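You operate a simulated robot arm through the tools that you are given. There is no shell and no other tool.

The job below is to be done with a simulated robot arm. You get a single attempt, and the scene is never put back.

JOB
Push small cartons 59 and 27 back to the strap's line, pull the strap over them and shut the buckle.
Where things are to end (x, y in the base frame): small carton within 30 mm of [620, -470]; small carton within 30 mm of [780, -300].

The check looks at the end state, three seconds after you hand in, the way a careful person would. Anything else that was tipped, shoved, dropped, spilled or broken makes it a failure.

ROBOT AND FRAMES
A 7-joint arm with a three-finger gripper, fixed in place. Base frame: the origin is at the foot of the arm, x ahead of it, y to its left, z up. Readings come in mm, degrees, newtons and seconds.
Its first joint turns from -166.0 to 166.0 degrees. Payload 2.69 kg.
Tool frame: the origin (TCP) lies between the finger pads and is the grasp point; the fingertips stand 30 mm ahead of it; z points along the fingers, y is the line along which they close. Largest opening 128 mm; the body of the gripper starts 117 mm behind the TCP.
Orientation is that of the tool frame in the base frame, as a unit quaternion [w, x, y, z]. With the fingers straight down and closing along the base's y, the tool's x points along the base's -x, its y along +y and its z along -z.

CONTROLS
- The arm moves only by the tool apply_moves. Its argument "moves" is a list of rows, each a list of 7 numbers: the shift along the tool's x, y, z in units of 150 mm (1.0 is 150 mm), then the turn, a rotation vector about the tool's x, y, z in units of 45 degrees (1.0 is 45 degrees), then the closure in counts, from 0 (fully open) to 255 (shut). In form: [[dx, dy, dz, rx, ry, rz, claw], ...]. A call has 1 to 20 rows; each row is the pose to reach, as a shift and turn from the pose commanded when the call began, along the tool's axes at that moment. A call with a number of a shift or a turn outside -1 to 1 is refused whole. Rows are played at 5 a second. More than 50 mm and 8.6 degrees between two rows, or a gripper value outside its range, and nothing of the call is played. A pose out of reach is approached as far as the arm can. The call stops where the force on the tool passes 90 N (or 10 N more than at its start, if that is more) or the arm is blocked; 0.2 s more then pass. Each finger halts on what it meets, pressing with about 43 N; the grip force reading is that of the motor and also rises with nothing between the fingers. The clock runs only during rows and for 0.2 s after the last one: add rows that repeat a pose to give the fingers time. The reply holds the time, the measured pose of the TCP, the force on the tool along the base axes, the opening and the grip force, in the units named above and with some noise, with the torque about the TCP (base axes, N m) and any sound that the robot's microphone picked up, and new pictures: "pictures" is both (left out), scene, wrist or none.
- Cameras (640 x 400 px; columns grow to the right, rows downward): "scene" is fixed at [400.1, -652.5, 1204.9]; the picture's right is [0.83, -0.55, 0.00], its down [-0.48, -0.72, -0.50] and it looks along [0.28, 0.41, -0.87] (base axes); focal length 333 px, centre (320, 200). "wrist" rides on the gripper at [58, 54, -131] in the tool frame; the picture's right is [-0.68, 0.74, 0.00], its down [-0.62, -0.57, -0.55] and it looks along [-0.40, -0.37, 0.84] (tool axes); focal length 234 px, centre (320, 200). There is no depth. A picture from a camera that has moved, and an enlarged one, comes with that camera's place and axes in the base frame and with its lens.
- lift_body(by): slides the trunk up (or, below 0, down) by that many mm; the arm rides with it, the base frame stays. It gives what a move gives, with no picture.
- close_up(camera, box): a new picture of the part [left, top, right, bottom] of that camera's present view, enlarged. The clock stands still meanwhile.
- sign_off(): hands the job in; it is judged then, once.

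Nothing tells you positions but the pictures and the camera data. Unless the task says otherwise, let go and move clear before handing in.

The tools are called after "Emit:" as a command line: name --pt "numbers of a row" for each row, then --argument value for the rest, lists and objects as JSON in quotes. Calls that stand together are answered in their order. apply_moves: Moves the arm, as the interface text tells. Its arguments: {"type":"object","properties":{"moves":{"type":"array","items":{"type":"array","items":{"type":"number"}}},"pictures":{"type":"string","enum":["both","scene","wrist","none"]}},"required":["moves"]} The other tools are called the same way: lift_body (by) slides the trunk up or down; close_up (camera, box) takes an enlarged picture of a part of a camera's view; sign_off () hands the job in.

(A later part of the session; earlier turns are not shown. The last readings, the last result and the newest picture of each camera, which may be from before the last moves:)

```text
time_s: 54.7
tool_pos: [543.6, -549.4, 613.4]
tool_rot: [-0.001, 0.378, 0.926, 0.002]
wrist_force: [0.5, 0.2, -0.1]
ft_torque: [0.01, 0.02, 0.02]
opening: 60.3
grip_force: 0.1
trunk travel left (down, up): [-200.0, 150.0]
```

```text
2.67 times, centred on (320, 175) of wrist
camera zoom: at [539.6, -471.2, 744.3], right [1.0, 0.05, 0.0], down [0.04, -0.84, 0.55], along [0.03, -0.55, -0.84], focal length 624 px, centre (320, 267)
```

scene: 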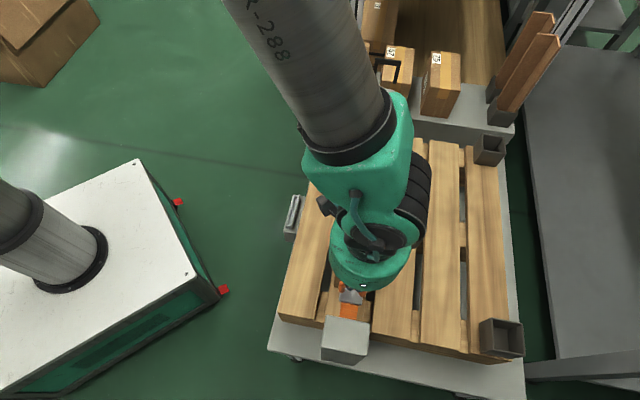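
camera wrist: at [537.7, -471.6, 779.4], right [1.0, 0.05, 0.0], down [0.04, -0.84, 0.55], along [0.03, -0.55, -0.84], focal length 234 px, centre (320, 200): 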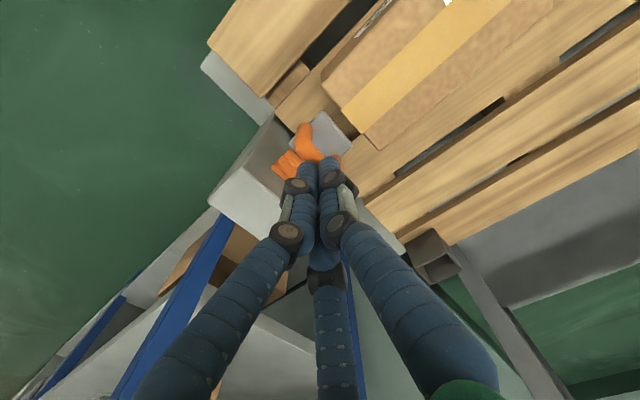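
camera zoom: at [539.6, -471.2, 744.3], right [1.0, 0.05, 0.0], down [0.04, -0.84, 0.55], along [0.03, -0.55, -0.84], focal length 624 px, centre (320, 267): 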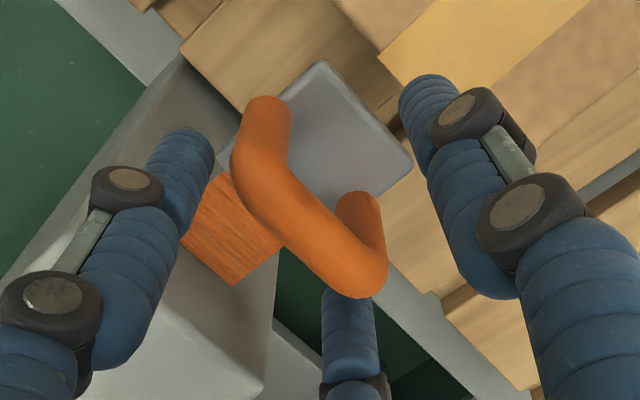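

The tongue, grip and webbing are clearly between the fingers. Closing on the grip and pulling level a short way first.

Emit:
apply_moves --pt "0 0 0 0 0 0 170" --pt "0 0 0 0 0 0 200" --pt "0 0 0 0 0 0 225" --pt "0 0 0 0 0 0 255" --pt "0 0 0 0 0 0 255" --pt "0 0 0 0 0 0 255" --pictures "none"

Emit:
apply_moves --pt "0 0.05 0 0 0 0 255" --pt "0 0.1 0 0 0 0 255" --pt "0 0.15 0 0 0 0 255" --pt "0 0.2 0 0 0 0 255" --pt "0 0.2 0 0 0 0 255" --pictures "none"

Emit:
close_up --camera "wrist" --box '[200, 100, 440, 250]'

Emit:
close_up --camera "scene" --box '[280, 200, 440, 360]'

```text
time_s: 56.1
tool_pos: [543.9, -550.6, 614.2]
tool_rot: [0.0, 0.379, 0.925, 0.001]
wrist_force: [6.9, -4.7, -3.3]
ft_torque: [-1.12, 0.57, -0.88]
opening: 22.1
grip_force: 45.3
trunk travel left (down, up): [-200.0, 150.0]
```

```text
time_s: 57.3
tool_pos: [565.0, -529.3, 612.8]
tool_rot: [0.0, 0.378, 0.926, 0.001]
wrist_force: [17.3, -15.3, -10.9]
ft_torque: [-1.38, 0.36, -0.97]
opening: 22.3
grip_force: 44.8
trunk travel left (down, up): [-200.0, 150.0]
```

```text
2.67 times, centred on (320, 175) of wrist
camera zoom: at [561.8, -449.8, 744.5], right [1.0, 0.05, 0.0], down [0.04, -0.84, 0.55], along [0.03, -0.55, -0.84], focal length 624 px, centre (320, 267)
```

zoom: 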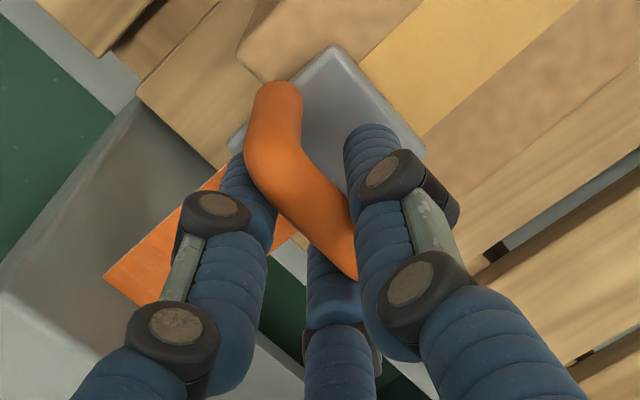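

```text
2.50 times, centred on (360, 280) of scene
camera zoom: at [400.1, -652.5, 1204.9], right [0.83, -0.55, 0.0], down [-0.48, -0.72, -0.5], along [0.28, 0.41, -0.87], focal length 831 px, centre (220, 0)
```

zoom: 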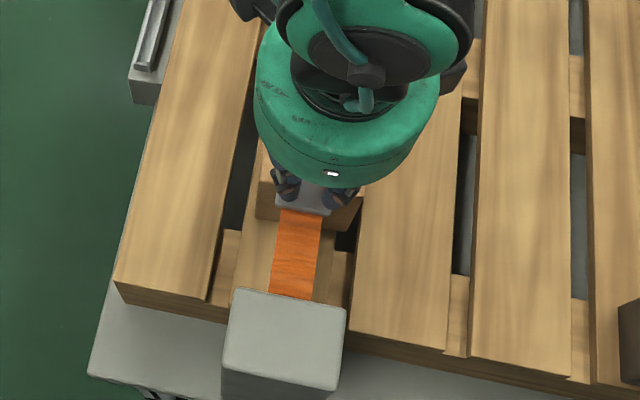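

The strap pays out as I pull, with a sideways load of about 23 N showing its track runs slightly clockwise of my motion. I'll trim sideways and in yaw and continue pulling in steps over carton 59.

Emit:
apply_moves --pt "-0.012 0.0 0.004 0 0 0.01 255" --pt "-0.015 0.08 0.006 0 0 0.02 255" --pt "-0.018 0.16 0.006 0 0 0.03 255" --pt "-0.021 0.24 0.006 0 0 0.035 255" --pt "-0.024 0.32 0.006 0 0 0.035 255" --pt "-0.027 0.4 0.006 0 0 0.035 255" --pt "-0.027 0.4 0.006 0 0 0.035 255" --pictures "none"

Emit:
close_up --camera "wrist" --box '[200, 100, 440, 250]'

```text
time_s: 58.9
tool_pos: [607.8, -487.2, 612.4]
tool_rot: [-0.001, 0.391, 0.92, 0.001]
wrist_force: [-8.7, 10.6, 27.8]
ft_torque: [-0.32, -0.03, 0.63]
opening: 22.0
grip_force: 45.4
trunk travel left (down, up): [-200.0, 150.0]
```

```text
2.67 times, centred on (320, 175) of wrist
camera zoom: at [606.2, -408.0, 743.3], right [1.0, 0.02, 0.0], down [0.02, -0.84, 0.55], along [0.01, -0.55, -0.84], focal length 624 px, centre (320, 267)
```

zoom: 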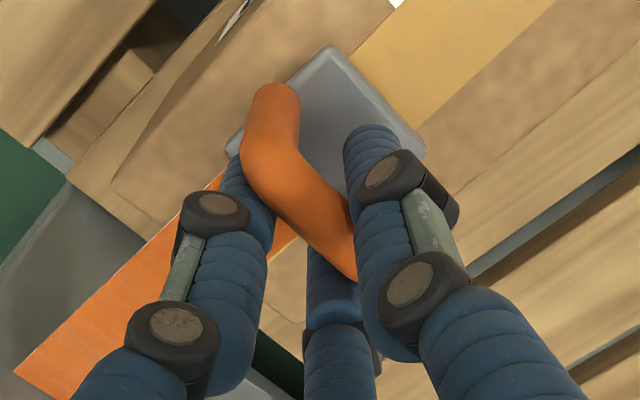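

The strap now covers the near end of carton 59 and the side load is small. Continuing the level pull with fine trims.

Emit:
apply_moves --pt "0.005 0.04 -0.004 0 0 -0.01 255" --pt "0.008 0.12 -0.004 0 0 -0.02 255" --pt "0.01 0.2 -0.004 0 0 -0.025 255" --pt "0.012 0.28 -0.004 0 0 -0.025 255" --pt "0.013 0.36 -0.004 0 0 -0.025 255" --pt "0.015 0.44 -0.004 0 0 -0.025 255" --pt "0.017 0.52 -0.004 0 0 -0.025 255" --pt "0.018 0.6 -0.004 0 0 -0.025 255" --pt "0.018 0.6 -0.004 0 0 -0.025 255" --pictures "both"

Emit:
close_up --camera "scene" --box '[280, 120, 440, 360]'

```text
time_s: 60.9
tool_pos: [669.7, -425.4, 611.4]
tool_rot: [-0.001, 0.382, 0.924, 0.001]
wrist_force: [-4.0, 5.9, -14.0]
ft_torque: [-1.14, 0.62, -0.59]
opening: 22.0
grip_force: 45.1
trunk travel left (down, up): [-200.0, 150.0]
camera wrist: at [667.4, -346.0, 743.6], right [1.0, 0.04, 0.0], down [0.04, -0.84, 0.54], along [0.02, -0.54, -0.84], focal length 234 px, centre (320, 200)
```

scene: 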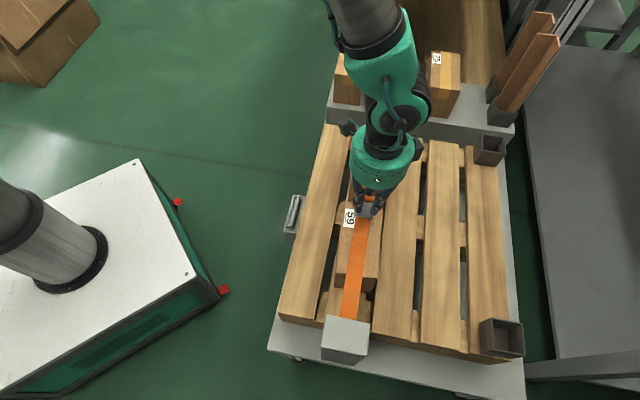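
wrist: 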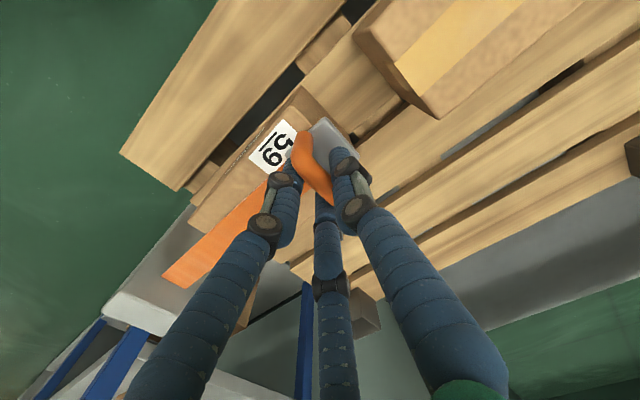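

```text
1.67 times, centred on (360, 240) of scene
camera zoom: at [400.1, -652.5, 1204.9], right [0.83, -0.55, 0.0], down [-0.48, -0.72, -0.5], along [0.28, 0.41, -0.87], focal length 554 px, centre (253, 133)
```

zoom: 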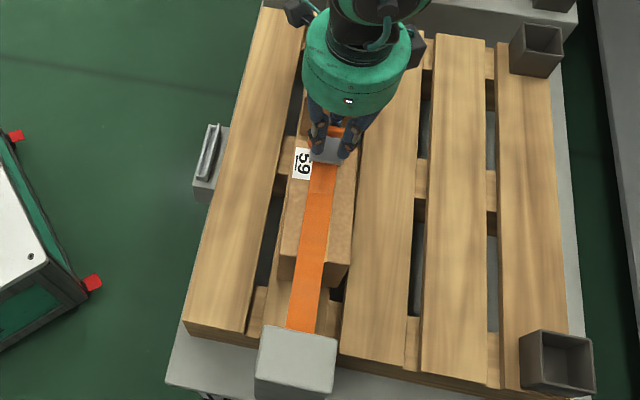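

The strap is being pulled cleanly over carton 59, centred, with low side load. Continuing another 150 mm along the line.

Emit:
apply_moves --pt "0.003 0.1 -0.003 0 0 0 255" --pt "0.003 0.2 -0.003 0 0 0 255" --pt "0.003 0.3 -0.003 0 0 0 255" --pt "0.003 0.4 -0.003 0 0 0 255" --pt "0.003 0.5 -0.003 0 0 0 255" --pt "0.003 0.6 -0.003 0 0 0 255" --pt "0.003 0.7 -0.003 0 0 0 255" --pt "0.003 0.8 -0.003 0 0 0 255" --pt "0.003 0.9 -0.003 0 0 0 255" --pt "0.003 1.0 -0.003 0 0 0 255" --pt "0.003 1.0 -0.003 0 0 0 255" --pictures "scene"

```text
time_s: 63.3
tool_pos: [776.6, -316.9, 613.0]
tool_rot: [-0.002, 0.382, 0.924, 0.002]
wrist_force: [5.0, -4.5, -24.2]
ft_torque: [-1.45, 0.28, -0.6]
opening: 22.0
grip_force: 45.0
trunk travel left (down, up): [-200.0, 150.0]
```

scene: 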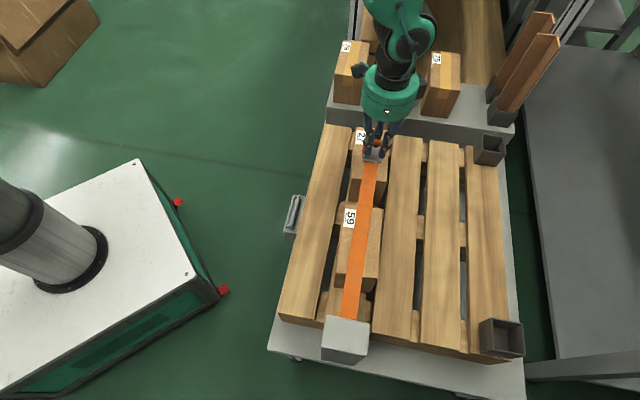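

The strap tongue is now over carton 27 and the cartons look undisturbed. Another 130 mm, lowering half a millimetre to ease the vertical load.

Emit:
apply_moves --pt "0 0.08 0.004 0 0 0 255" --pt "0 0.18 0.004 0 0 0 255" --pt "-0.002 0.28 0.004 0 0 0 255" --pt "-0.002 0.38 0.004 0 0 0 255" --pt "-0.003 0.48 0.004 0 0 0 255" --pt "-0.003 0.58 0.004 0 0 0 255" --pt "-0.003 0.68 0.004 0 0 0 255" --pt "-0.003 0.78 0.004 0 0 0 255" --pt "-0.003 0.87 0.004 0 0 0 255" --pt "-0.003 0.87 0.004 0 0 0 255" --pictures "both"

Emit:
close_up --camera "wrist" --box '[240, 60, 480, 210]'

Emit:
close_up --camera "scene" --box '[320, 40, 440, 140]'

```text
time_s: 65.5
tool_pos: [869.4, -223.9, 612.6]
tool_rot: [-0.001, 0.382, 0.924, 0.001]
wrist_force: [0.3, 2.0, -7.1]
ft_torque: [-1.12, 0.54, -0.64]
opening: 22.2
grip_force: 44.9
trunk travel left (down, up): [-200.0, 150.0]
camera wrist: at [867.1, -145.7, 743.8], right [1.0, 0.04, 0.0], down [0.04, -0.84, 0.55], along [0.02, -0.55, -0.84], focal length 234 px, centre (320, 200)
```

scene: 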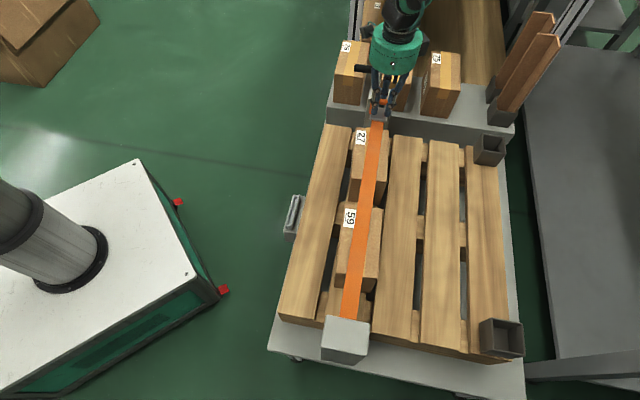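
wrist: 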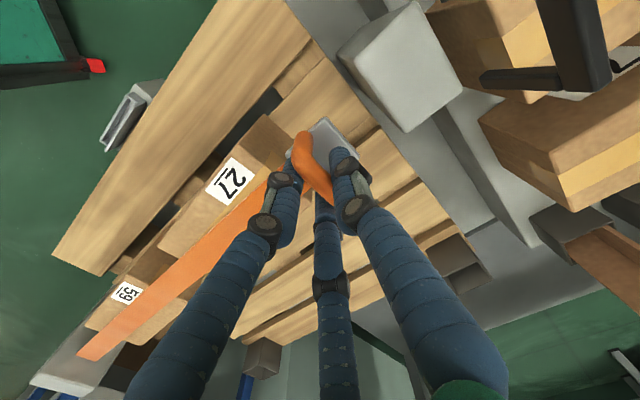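

```text
2.67 times, centred on (360, 135) of wrist
camera zoom: at [867.1, -145.7, 743.8], right [1.0, 0.04, 0.0], down [0.04, -0.84, 0.55], along [0.02, -0.55, -0.84], focal length 624 px, centre (213, 373)
```

zoom: 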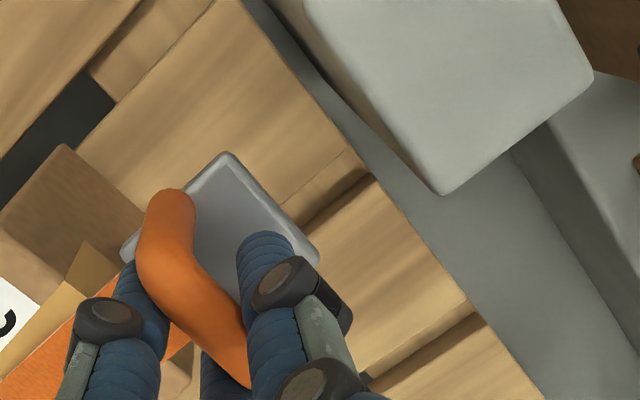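

```text
4.00 times, centred on (380, 90) of scene
camera zoom: at [400.1, -652.5, 1204.9], right [0.83, -0.55, 0.0], down [-0.48, -0.72, -0.5], along [0.28, 0.41, -0.87], focal length 1330 px, centre (80, 640)
```

zoom: 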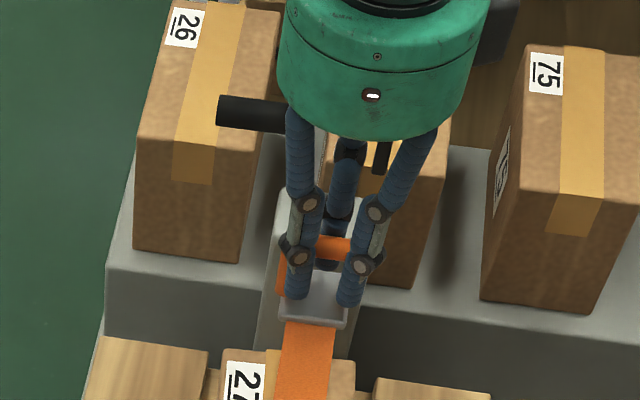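

The tongue is just short of the far post (grip at about 349 along the line; post top spans 416–463, black lever upright at about 473). Pulling 60 mm more in small steps.

Emit:
apply_moves --pt "0 0.07 0 0 0 0 255" --pt "0 0.14 0 0 0 0 255" --pt "0 0.21 0 0 0 0 255" --pt "0 0.28 0 0 0 0 255" --pt "0 0.35 0 0 0 0 255" --pt "0 0.4 0 0 0 0 255" --pt "0 0.4 0 0 0 0 255" --pictures "none"

Emit:
close_up --camera "wrist" --box '[240, 60, 480, 210]'

Emit:
close_up --camera "scene" --box '[340, 40, 420, 120]'

```text
time_s: 67.1
tool_pos: [911.4, -182.3, 613.2]
tool_rot: [-0.001, 0.382, 0.924, 0.002]
wrist_force: [-2.9, 4.7, -10.6]
ft_torque: [-1.24, 0.44, -0.69]
opening: 22.0
grip_force: 44.9
trunk travel left (down, up): [-200.0, 150.0]
```

```text
2.67 times, centred on (360, 135) of wrist
camera zoom: at [908.7, -104.2, 743.8], right [1.0, 0.04, 0.0], down [0.04, -0.84, 0.55], along [0.02, -0.55, -0.84], focal length 624 px, centre (213, 373)
```

zoom: 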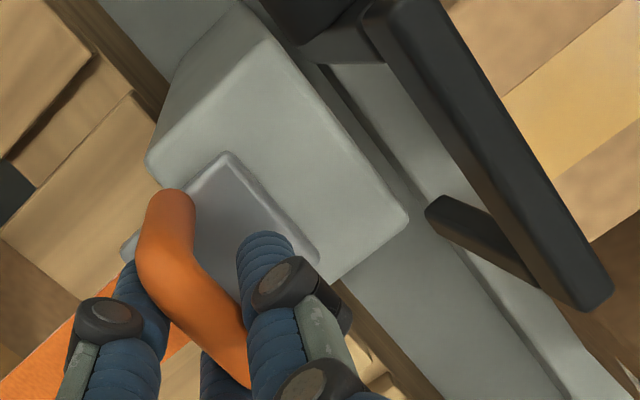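

```text
5.00 times, centred on (380, 80) of scene
camera zoom: at [400.1, -652.5, 1204.9], right [0.83, -0.55, 0.0], down [-0.48, -0.72, -0.5], along [0.28, 0.41, -0.87], focal length 1663 px, centre (20, 800)
```

zoom: 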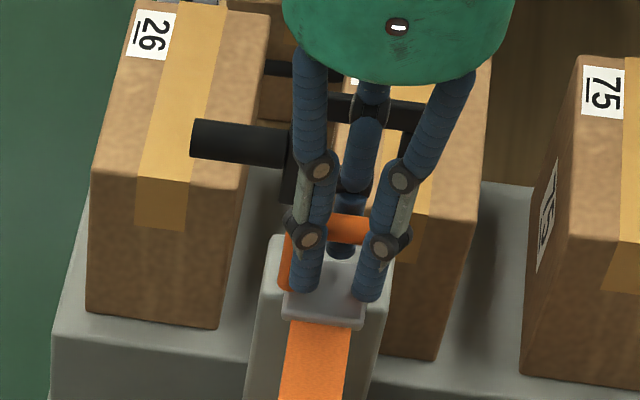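

The tongue's front is over the post top and forces remain low. Advancing 20 mm in 4 mm steps, watching for a stop or a click.

Emit:
apply_moves --pt "0 0.027 0 0 0 0 255" --pt "0 0.053 0 0 0 0 255" --pt "0 0.08 0 0 0 0 255" --pt "0 0.107 0 0 0 0 255" --pt "0 0.133 0 0 0 0 255" --pt "0 0.133 0 0 0 0 255" --pictures "none"

Emit:
close_up --camera "wrist" --box '[240, 60, 480, 210]'

Emit:
close_up --camera "scene" --box '[340, 40, 420, 120]'

```text
time_s: 68.5
tool_pos: [925.0, -168.9, 612.0]
tool_rot: [-0.001, 0.382, 0.924, 0.0]
wrist_force: [-0.1, 0.1, -25.5]
ft_torque: [-1.04, 0.69, -0.69]
opening: 21.8
grip_force: 44.9
trunk travel left (down, up): [-200.0, 150.0]
```

```text
2.67 times, centred on (360, 135) of wrist
camera zoom: at [922.9, -90.1, 743.9], right [1.0, 0.04, 0.0], down [0.04, -0.84, 0.55], along [0.02, -0.55, -0.84], focal length 624 px, centre (213, 373)
```

zoom: 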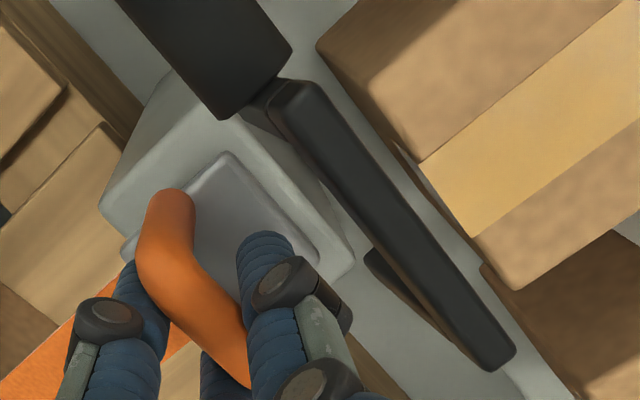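

```text
5.00 times, centred on (380, 80) of scene
camera zoom: at [400.1, -652.5, 1204.9], right [0.83, -0.55, 0.0], down [-0.48, -0.72, -0.5], along [0.28, 0.41, -0.87], focal length 1663 px, centre (20, 800)
```

zoom: 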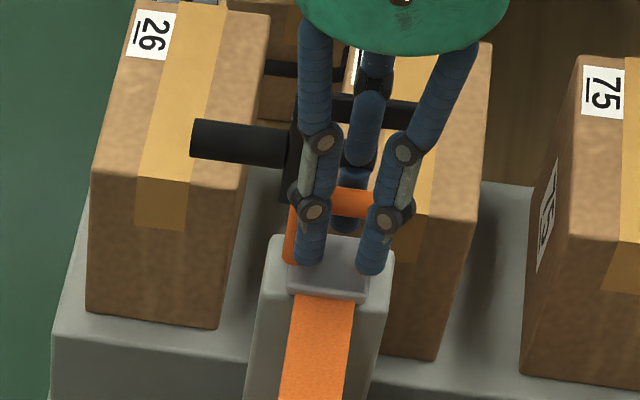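

The tongue plate now covers most of the post top, still no resistance. A few more millimetres in fine steps.

Emit:
apply_moves --pt "0 0.013 0.004 0 0 0 255" --pt "0 0.027 0.004 0 0 0 255" --pt "0 0.04 0.004 0 0 0 255" --pt "0 0.053 0.004 0 0 0 255" --pt "0 0.053 0.004 0 0 0 255" --pictures "none"

Emit:
close_up --camera "wrist" --box '[240, 60, 480, 210]'

Emit:
close_up --camera "scene" --box '[340, 40, 420, 120]'

```text
time_s: 69.7
tool_pos: [928.2, -165.8, 611.8]
tool_rot: [-0.002, 0.382, 0.924, 0.001]
wrist_force: [-42.9, -36.7, 4.1]
ft_torque: [-1.37, 1.29, -0.84]
opening: 22.3
grip_force: 45.1
trunk travel left (down, up): [-200.0, 150.0]
```

```text
2.67 times, centred on (360, 135) of wrist
camera zoom: at [925.8, -87.4, 743.9], right [1.0, 0.04, 0.0], down [0.04, -0.84, 0.55], along [0.02, -0.55, -0.84], focal length 624 px, centre (213, 373)
```

zoom: 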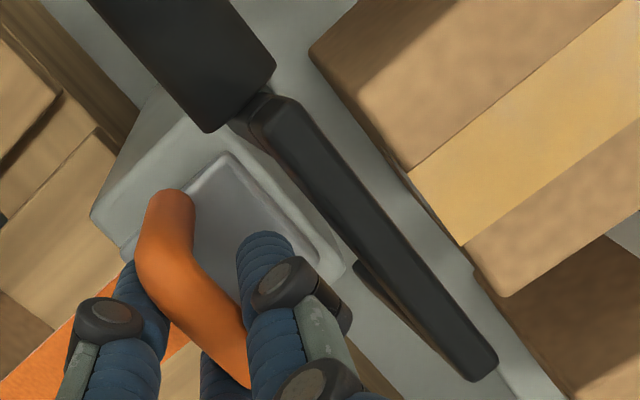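

```text
5.00 times, centred on (380, 80) of scene
camera zoom: at [400.1, -652.5, 1204.9], right [0.83, -0.55, 0.0], down [-0.48, -0.72, -0.5], along [0.28, 0.41, -0.87], focal length 1663 px, centre (20, 800)
```

zoom: 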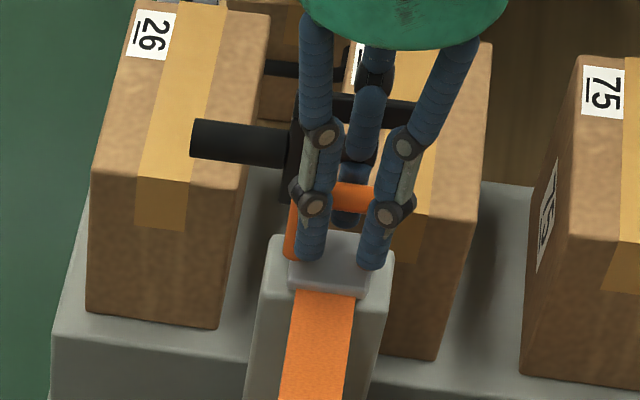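

The pull met a firm stop (56 N) with the tongue centred on the far post's top, so the strap is fully across. I'll ease back, open the fingers only slightly so they don't touch the black lever, and rise.

Emit:
apply_moves --pt "0 -0.013 0 0 0 0 255" --pt "0 -0.025 0 0 0 0 255" --pt "0 -0.025 0 0 0 0 210" --pt "0 -0.025 0 0 0 0 183" --pt "0 -0.025 0 0 0 0 183" --pictures "none"

Emit:
close_up --camera "wrist" --box '[240, 60, 480, 210]'

Emit:
close_up --camera "scene" --box '[340, 40, 420, 120]'

```text
time_s: 70.9
tool_pos: [929.3, -163.9, 613.9]
tool_rot: [0.0, 0.381, 0.924, 0.002]
wrist_force: [0.0, 0.4, 0.3]
ft_torque: [-0.02, -0.02, 0.0]
opening: 36.0
grip_force: 0.0
trunk travel left (down, up): [-200.0, 150.0]
```

```text
2.67 times, centred on (360, 135) of wrist
camera zoom: at [926.9, -85.9, 745.5], right [1.0, 0.04, 0.0], down [0.04, -0.84, 0.55], along [0.03, -0.55, -0.84], focal length 624 px, centre (213, 373)
```

zoom: 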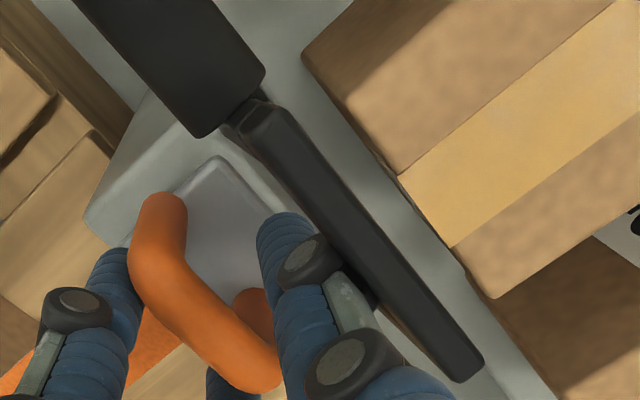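

```text
5.00 times, centred on (380, 80) of scene
camera zoom: at [400.1, -652.5, 1204.9], right [0.83, -0.55, 0.0], down [-0.48, -0.72, -0.5], along [0.28, 0.41, -0.87], focal length 1663 px, centre (20, 800)
```

zoom: 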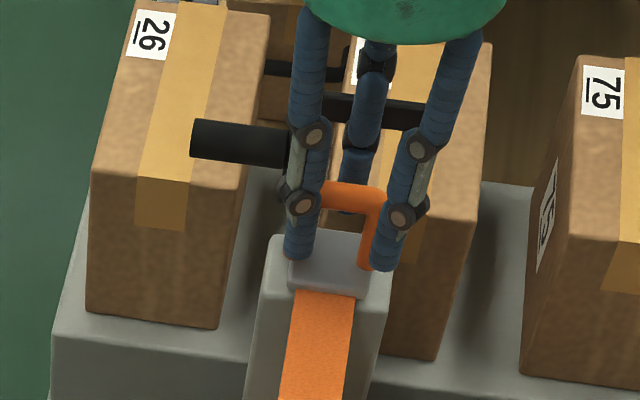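

The fingers are free of the grip and the tongue stays put. Rising straight up now.

Emit:
apply_moves --pt "0 -0.012 0 0 0 0 183" --pt "0 -0.012 -0.08 0 0 0 183" --pt "0 -0.012 -0.16 0 0 0 183" --pt "0 -0.012 -0.28 0 0 0 183" --pt "0 -0.012 -0.45 0 0 0 183" --pt "0 -0.012 -0.65 0 0 0 183" --pt "0 -0.012 -0.9 0 0 0 183" --pt "0 -0.012 -0.9 0 0 0 183" --pictures "scene"

Emit:
close_up --camera "scene" --box '[340, 40, 420, 120]'

Emit:
close_up --camera "scene" --box '[280, 100, 440, 360]'

```text
time_s: 72.7
tool_pos: [926.9, -169.6, 745.8]
tool_rot: [0.001, 0.382, 0.924, 0.001]
wrist_force: [-0.8, -0.5, 0.5]
ft_torque: [-0.02, 0.02, 0.03]
opening: 36.3
grip_force: 0.1
trunk travel left (down, up): [-200.0, 150.0]
```

scene: 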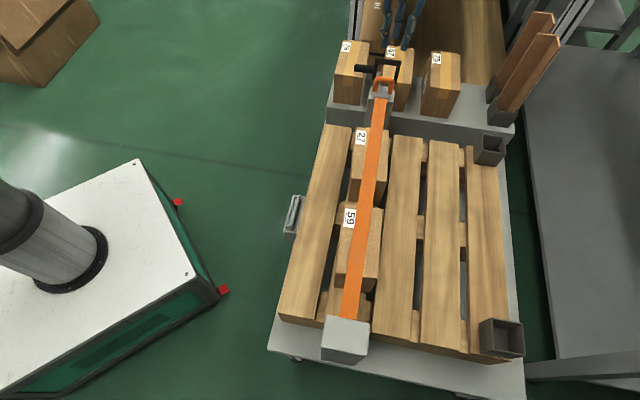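

```text
5.00 times, centred on (380, 80) of scene
camera zoom: at [400.1, -652.5, 1204.9], right [0.83, -0.55, 0.0], down [-0.48, -0.72, -0.5], along [0.28, 0.41, -0.87], focal length 1663 px, centre (20, 800)
```

zoom: 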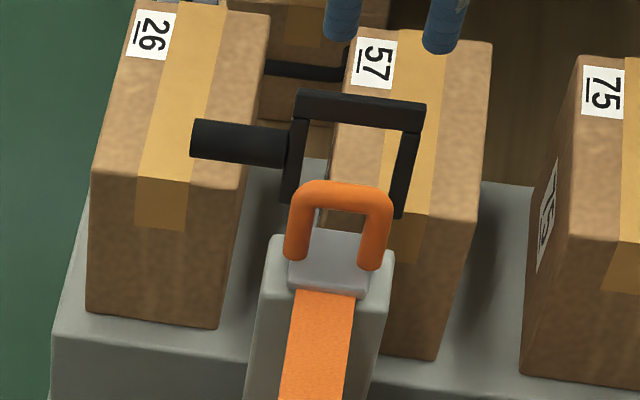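

```text
1.54 times, centred on (360, 230) of scene
camera zoom: at [400.1, -652.5, 1204.9], right [0.83, -0.55, 0.0], down [-0.48, -0.72, -0.5], along [0.28, 0.41, -0.87], focal length 512 px, centre (258, 154)
```

zoom: 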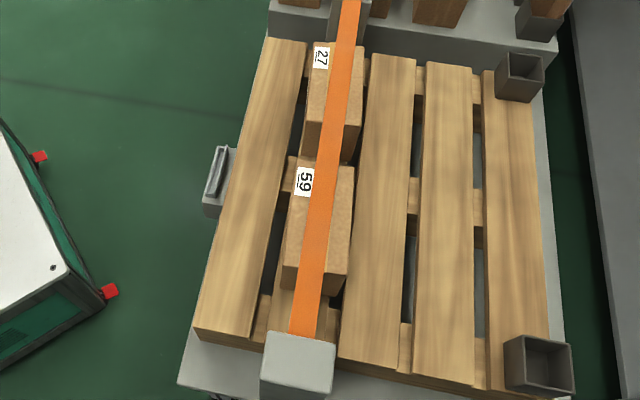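

The strap lies over both cartons with its tongue resting on the far post. Now to shut the buckle: I'll close the fist and move to the far side of the black lever's round handle, above cartons 26 and 57.

Emit:
apply_moves --pt "0.14 0.15 0 0 0 0 255" --pt "0.28 0.3 0 0 0 0 255" --pt "0.431 0.45 0 0 0 0 255" --pt "0.431 0.604 0 0 0 0 255" --pt "0.431 0.604 0.2 0 0 0 255" --pt "0.431 0.604 0.4 0 0 0 255" --pt "0.431 0.604 0.4 0 0 0 255" --pictures "both"

Emit:
close_up --camera "scene" --box '[320, 10, 440, 110]'

Emit:
close_up --camera "wrist" --box '[160, 60, 480, 260]'

```text
time_s: 74.3
tool_pos: [946.2, -57.4, 688.7]
tool_rot: [-0.001, 0.382, 0.924, 0.001]
wrist_force: [-0.9, 0.4, -0.5]
ft_torque: [0.01, 0.03, -0.01]
opening: 1.8
grip_force: 31.2
trunk travel left (down, up): [-200.0, 150.0]
camera wrist: at [942.7, 20.8, 820.4], right [1.0, 0.04, 0.0], down [0.04, -0.84, 0.55], along [0.02, -0.55, -0.84], focal length 234 px, centre (320, 200)
```

scene: 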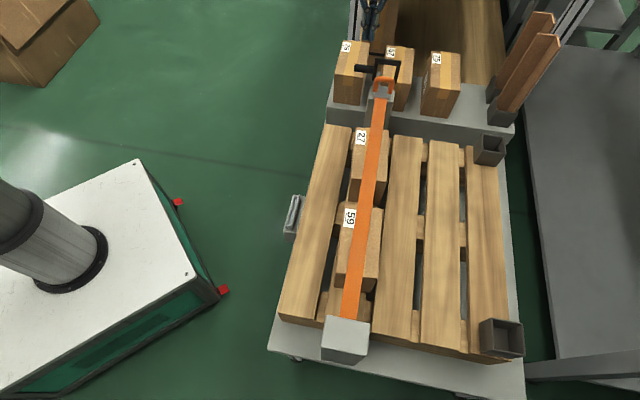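
wrist: 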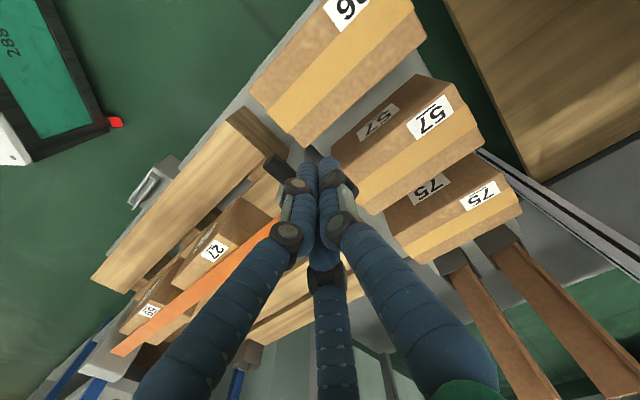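

```text
4.00 times, centred on (380, 60) of scene
camera zoom: at [400.1, -652.5, 1204.9], right [0.83, -0.55, 0.0], down [-0.48, -0.72, -0.5], along [0.28, 0.41, -0.87], focal length 1330 px, centre (80, 760)
```

zoom: 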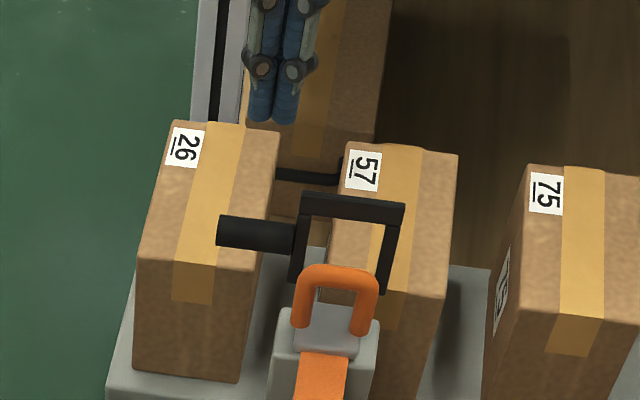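

```text
2.00 times, centred on (320, 160) of wrist
camera zoom: at [942.7, 20.8, 820.4], right [1.0, 0.04, 0.0], down [0.04, -0.84, 0.55], along [0.02, -0.55, -0.84], focal length 468 px, centre (320, 280)
```

zoom: 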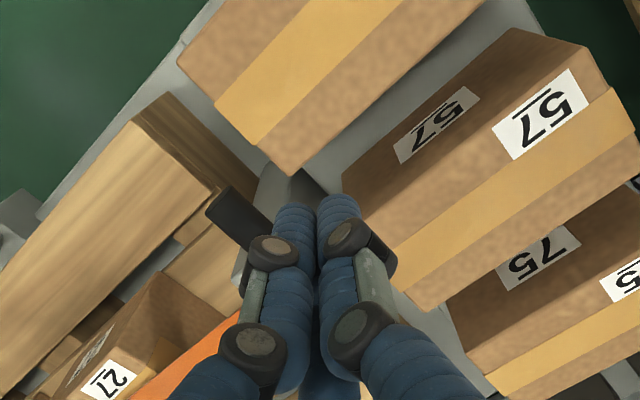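

The fist is on the far side of the handle, above the gap between cartons 26 and 57. Lowering to handle height and pushing the lever toward the strap, in small steps.

Emit:
apply_moves --pt "0 0 0.12 0 0 0 255" --pt "0 0 0.24 0 0 0 255" --pt "0 0 0.36 0 0 0 255" --pt "0 0 0.458 0 0 0 255" --pt "0 0 0.458 0 0 0 255" --pictures "none"

Emit:
apply_moves --pt "0 -0.05 0 0 0 0 255" --pt "0 -0.1 0 0 0 0 255" --pt "0 -0.14 0 0 0 0 255" --pt "0 -0.18 0 0 0 0 255" --pt "0 -0.21 0 0 0 0 255" --pt "0 -0.21 0 0 0 0 255" --pictures "none"

Emit:
close_up --camera "scene" --box '[340, 40, 420, 120]'

Emit:
close_up --camera "wrist" --box '[200, 80, 440, 230]'

```text
time_s: 75.5
tool_pos: [945.2, -58.4, 618.9]
tool_rot: [-0.001, 0.382, 0.924, 0.001]
wrist_force: [0.3, 0.1, 0.1]
ft_torque: [0.01, 0.01, -0.01]
opening: 2.1
grip_force: 31.5
trunk travel left (down, up): [-200.0, 150.0]
```

```text
time_s: 76.9
tool_pos: [920.1, -78.8, 619.2]
tool_rot: [-0.001, 0.382, 0.924, 0.001]
wrist_force: [0.7, 0.0, -0.1]
ft_torque: [0.01, 0.01, 0.01]
opening: 2.0
grip_force: 31.5
trunk travel left (down, up): [-200.0, 150.0]
```

```text
5.00 times, centred on (380, 80) of scene
camera zoom: at [400.1, -652.5, 1204.9], right [0.83, -0.55, 0.0], down [-0.48, -0.72, -0.5], along [0.28, 0.41, -0.87], focal length 1663 px, centre (20, 800)
```

zoom: 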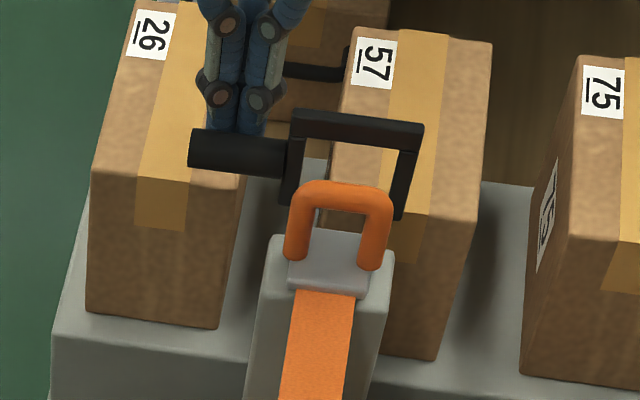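

```text
2.67 times, centred on (320, 155) of wrist
camera zoom: at [918.3, -0.8, 751.7], right [1.0, 0.04, 0.0], down [0.04, -0.84, 0.55], along [0.02, -0.55, -0.84], focal length 624 px, centre (320, 320)
```

zoom: 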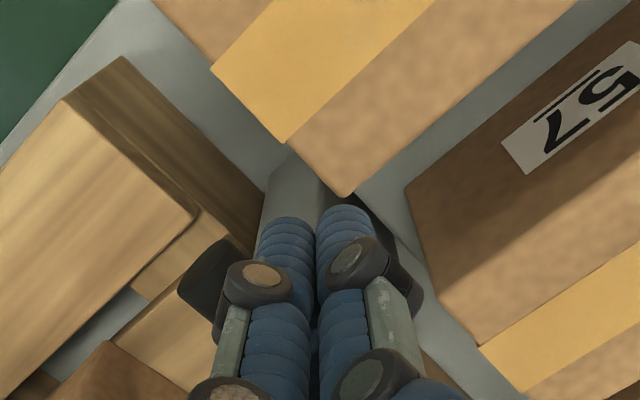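

The lever has begun to tip freely, with no measurable force. Pushing on in small steps.

Emit:
apply_moves --pt "0 -0.03 0 0 0 0 255" --pt "0 -0.06 0 0 0 0 255" --pt "0 -0.09 0 0 0 0 255" --pt "0 -0.09 0 0 0 0 255" --pictures "none"

Emit:
close_up --camera "scene" --box '[340, 40, 420, 120]'

```text
time_s: 77.9
tool_pos: [913.3, -88.2, 619.8]
tool_rot: [-0.001, 0.381, 0.924, 0.001]
wrist_force: [0.0, -0.2, 0.8]
ft_torque: [-0.03, 0.04, 0.01]
opening: 2.2
grip_force: 31.8
trunk travel left (down, up): [-200.0, 150.0]
```

```text
5.00 times, centred on (380, 80) of scene
camera zoom: at [400.1, -652.5, 1204.9], right [0.83, -0.55, 0.0], down [-0.48, -0.72, -0.5], along [0.28, 0.41, -0.87], focal length 1663 px, centre (20, 800)
```

zoom: 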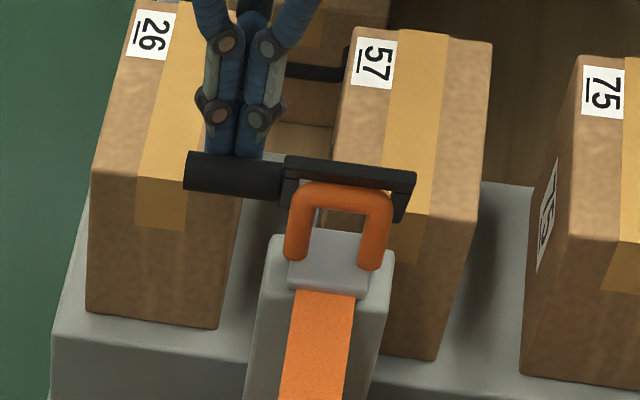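

The lever's crossbar is now coming up to the orange loop. Continuing 6 mm, watching whether it clears the loop.

Emit:
apply_moves --pt "0 -0.02 0 0 0 0 255" --pt "0 -0.04 0 0 0 0 255" --pt "0 -0.04 0 0 0 0 255" --pictures "none"

Emit:
close_up --camera "scene" --box '[350, 50, 414, 110]'

Emit:
close_up --camera "wrist" --box '[200, 80, 480, 280]'

```text
time_s: 78.7
tool_pos: [908.3, -92.6, 619.0]
tool_rot: [-0.001, 0.381, 0.924, 0.001]
wrist_force: [0.1, 0.3, -0.7]
ft_torque: [0.05, -0.04, 0.01]
opening: 1.9
grip_force: 31.5
trunk travel left (down, up): [-200.0, 150.0]
```

```text
6.67 times, centred on (382, 80) of scene
camera zoom: at [400.1, -652.5, 1204.9], right [0.83, -0.55, 0.0], down [-0.48, -0.72, -0.5], along [0.28, 0.41, -0.87], focal length 2217 px, centre (-93, 1000)
```

zoom: 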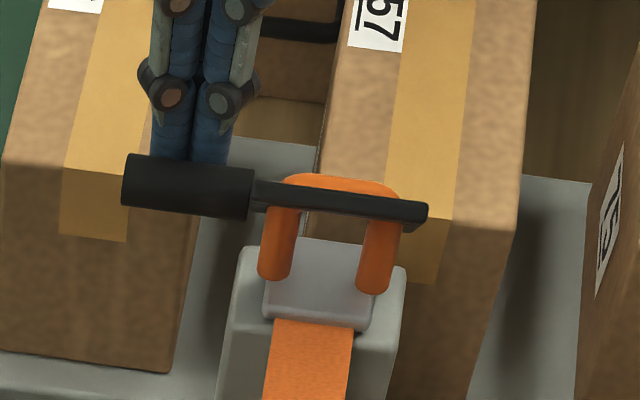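

```text
2.00 times, centred on (340, 180) of wrist
camera zoom: at [906.3, -14.8, 750.3], right [1.0, 0.04, 0.0], down [0.04, -0.84, 0.55], along [0.02, -0.55, -0.84], focal length 468 px, centre (280, 240)
```

zoom: 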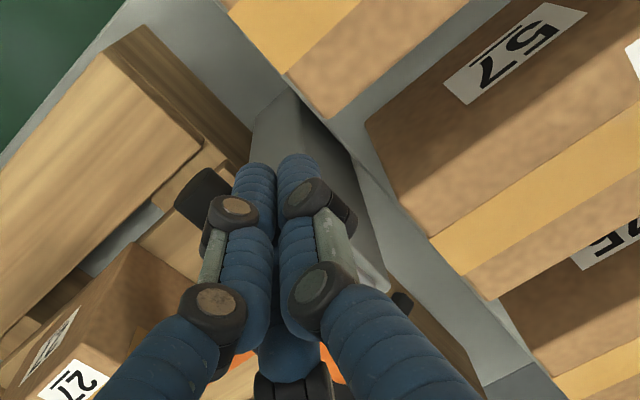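

The lever's crossbar has passed over the orange loop without any force. I'll now lift the fist, move over the handle and press it down until it stops.

Emit:
apply_moves --pt "0 0.03 0 0 0 0 255" --pt "0 0.03 -0.12 0 0 0 255" --pt "0 0.03 -0.25 0 0 0 255" --pt "0 -0.08 -0.25 0 0 0 255" --pt "0 -0.17 -0.25 0 0 0 255" --pt "0 -0.17 -0.25 0 0 0 255" --pictures "none"

Emit:
close_up --camera "scene" --box '[350, 50, 414, 110]'

Emit:
close_up --camera "wrist" --box '[200, 80, 480, 280]'

```text
time_s: 80.1
tool_pos: [890.4, -110.1, 656.6]
tool_rot: [-0.001, 0.382, 0.924, 0.001]
wrist_force: [0.4, 0.1, -0.4]
ft_torque: [0.03, -0.01, 0.0]
opening: 2.1
grip_force: 31.7
trunk travel left (down, up): [-200.0, 150.0]
```

```text
6.67 times, centred on (382, 80) of scene
camera zoom: at [400.1, -652.5, 1204.9], right [0.83, -0.55, 0.0], down [-0.48, -0.72, -0.5], along [0.28, 0.41, -0.87], focal length 2217 px, centre (-93, 1000)
```

zoom: 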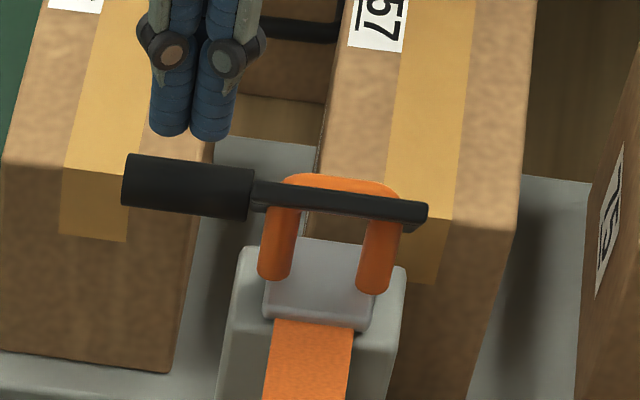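

```text
2.00 times, centred on (340, 180) of wrist
camera zoom: at [888.0, -33.1, 788.3], right [1.0, 0.04, 0.0], down [0.04, -0.84, 0.55], along [0.02, -0.55, -0.84], focal length 468 px, centre (280, 240)
```

zoom: 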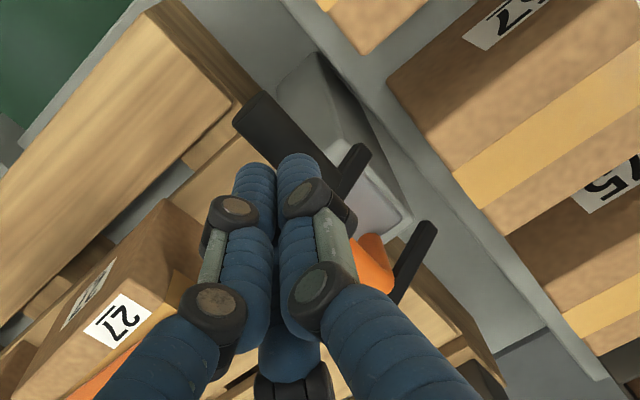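

The lever holds its angle and the fist is right above the handle. Pressing down in 4–5 mm steps.

Emit:
apply_moves --pt "0 0 0.06 0 0 0 255" --pt "0 0 0.12 0 0 0 255" --pt "0 0 0.16 0 0 0 255" --pt "0 0 0.19 0 0 0 255" --pt "0 0 0.22 0 0 0 255" --pt "0 0 0.25 0 0 0 255" --pt "0 0 0.25 0 0 0 255" --pictures "none"

Emit:
close_up --camera "scene" --box '[350, 50, 414, 110]'

Emit:
close_up --camera "wrist" --box '[200, 80, 480, 280]'

```text
time_s: 81.7
tool_pos: [890.3, -110.4, 620.6]
tool_rot: [-0.001, 0.382, 0.924, 0.002]
wrist_force: [0.9, 0.5, 0.4]
ft_torque: [0.01, 0.02, 0.04]
opening: 2.0
grip_force: 31.1
trunk travel left (down, up): [-200.0, 150.0]
```

```text
6.67 times, centred on (382, 80) of scene
camera zoom: at [400.1, -652.5, 1204.9], right [0.83, -0.55, 0.0], down [-0.48, -0.72, -0.5], along [0.28, 0.41, -0.87], focal length 2217 px, centre (-93, 1000)
```

zoom: 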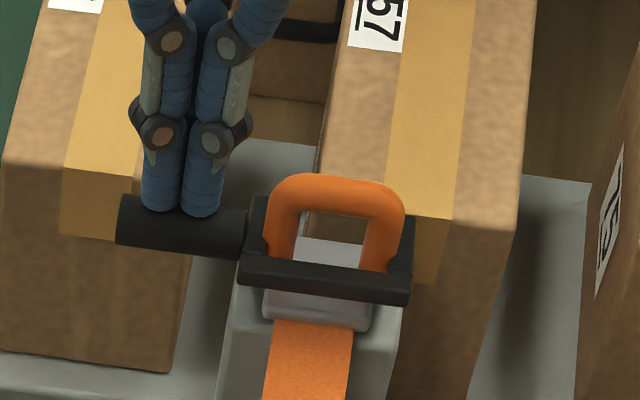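

```text
2.00 times, centred on (340, 180) of wrist
camera zoom: at [888.9, -32.3, 751.7], right [1.0, 0.04, 0.0], down [0.04, -0.84, 0.55], along [0.02, -0.55, -0.84], focal length 468 px, centre (280, 240)
```

zoom: 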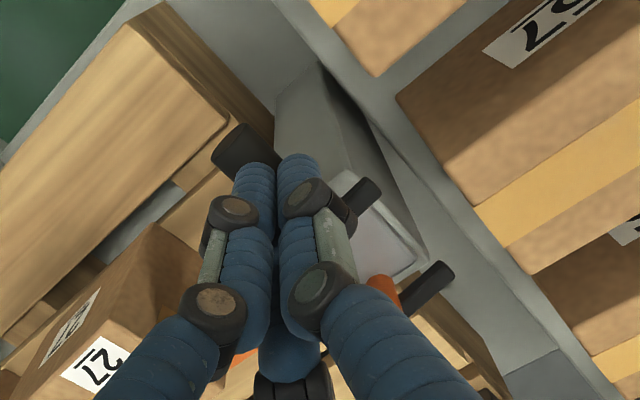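

The ring has gone around the orange loop and is nearly flat. Pressing further until it stops or clicks.

Emit:
apply_moves --pt "0 0 0.02 0 0 0 255" --pt "0 0 0.04 0 0 0 255" --pt "0 0 0.06 0 0 0 255" --pt "0 0 0.08 0 0 0 255" --pt "0 0 0.1 0 0 0 255" --pt "0 0 0.1 0 0 0 255" --pictures "none"

Emit:
close_up --camera "scene" --box '[350, 50, 414, 110]'

Emit:
close_up --camera "wrist" --box '[200, 80, 480, 280]'

```text
time_s: 83.1
tool_pos: [894.1, -112.3, 612.1]
tool_rot: [0.004, 0.381, 0.924, 0.002]
wrist_force: [-22.1, 1.9, 73.3]
ft_torque: [-0.02, 1.17, -0.13]
opening: 2.2
grip_force: 31.2
trunk travel left (down, up): [-200.0, 150.0]
```

```text
6.67 times, centred on (382, 80) of scene
camera zoom: at [400.1, -652.5, 1204.9], right [0.83, -0.55, 0.0], down [-0.48, -0.72, -0.5], along [0.28, 0.41, -0.87], focal length 2217 px, centre (-93, 1000)
```

zoom: 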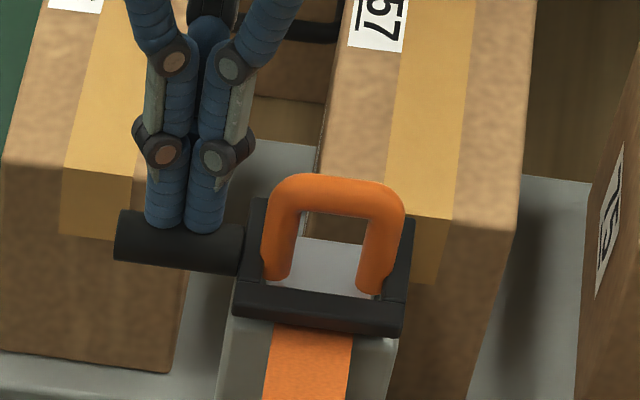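

```text
2.00 times, centred on (340, 180) of wrist
camera zoom: at [889.5, -33.4, 743.2], right [1.0, 0.04, 0.01], down [0.03, -0.84, 0.55], along [0.03, -0.55, -0.84], focal length 468 px, centre (280, 240)
```

zoom: 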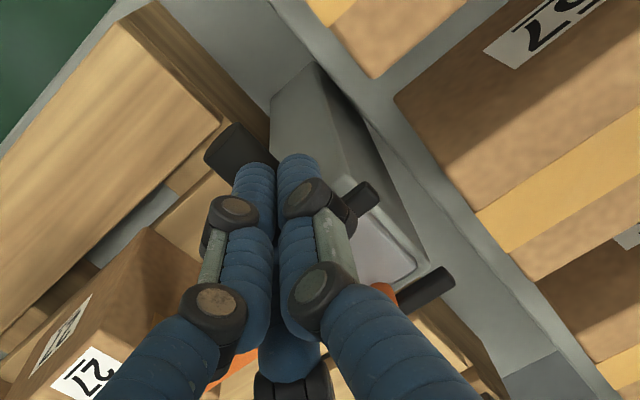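

The handle is pressed down against a hard stop (73 N upward reaction), with the ring flat around the orange loop. I'll hold a moment, then rise and see whether the lever stays shut.

Emit:
apply_moves --pt "0 0 0.005 0 0 0 255" --pt "0 0 0.0 0 0 0 255" --pt "0 0 -0.05 0 0 0 255" --pt "0 0 -0.15 0 0 0 255" --pt "0 0 -0.35 0 0 0 255" --pt "0 0 -0.6 0 0 0 255" --pt "0 0 -0.9 0 0 0 255" --pt "0 0 -0.9 0 0 0 255" --pictures "both"

Emit:
close_up --camera "scene" --box '[350, 50, 414, 110]'

Emit:
close_up --camera "wrist" --box '[200, 80, 480, 280]'

```text
time_s: 84.9
tool_pos: [889.1, -111.4, 742.0]
tool_rot: [0.0, 0.382, 0.924, 0.001]
wrist_force: [0.2, -0.1, 0.3]
ft_torque: [0.0, -0.05, -0.02]
opening: 2.2
grip_force: 31.6
trunk travel left (down, up): [-200.0, 150.0]
camera wrist: at [886.1, -33.1, 873.3], right [1.0, 0.04, 0.0], down [0.04, -0.84, 0.55], along [0.02, -0.55, -0.84], focal length 234 px, centre (320, 200)
```

scene: 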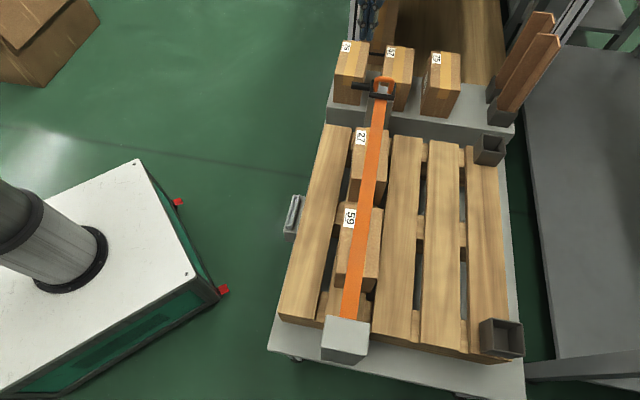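
wrist: 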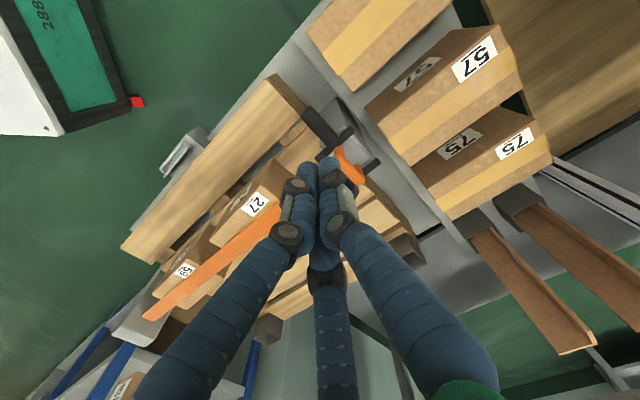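

```text
6.67 times, centred on (382, 80) of scene
camera zoom: at [400.1, -652.5, 1204.9], right [0.83, -0.55, 0.0], down [-0.48, -0.72, -0.5], along [0.28, 0.41, -0.87], focal length 2217 px, centre (-93, 1000)
```

zoom: 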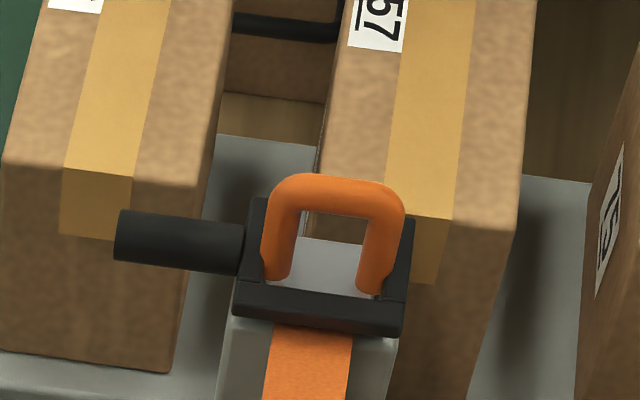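

```text
2.00 times, centred on (340, 180) of wrist
camera zoom: at [886.1, -33.1, 873.3], right [1.0, 0.04, 0.0], down [0.04, -0.84, 0.55], along [0.02, -0.55, -0.84], focal length 468 px, centre (280, 240)
```

zoom: 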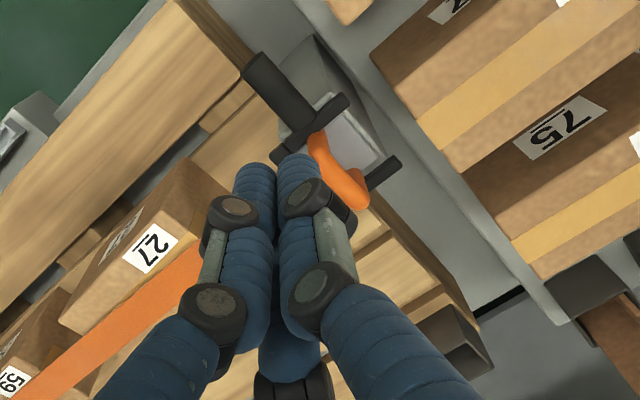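

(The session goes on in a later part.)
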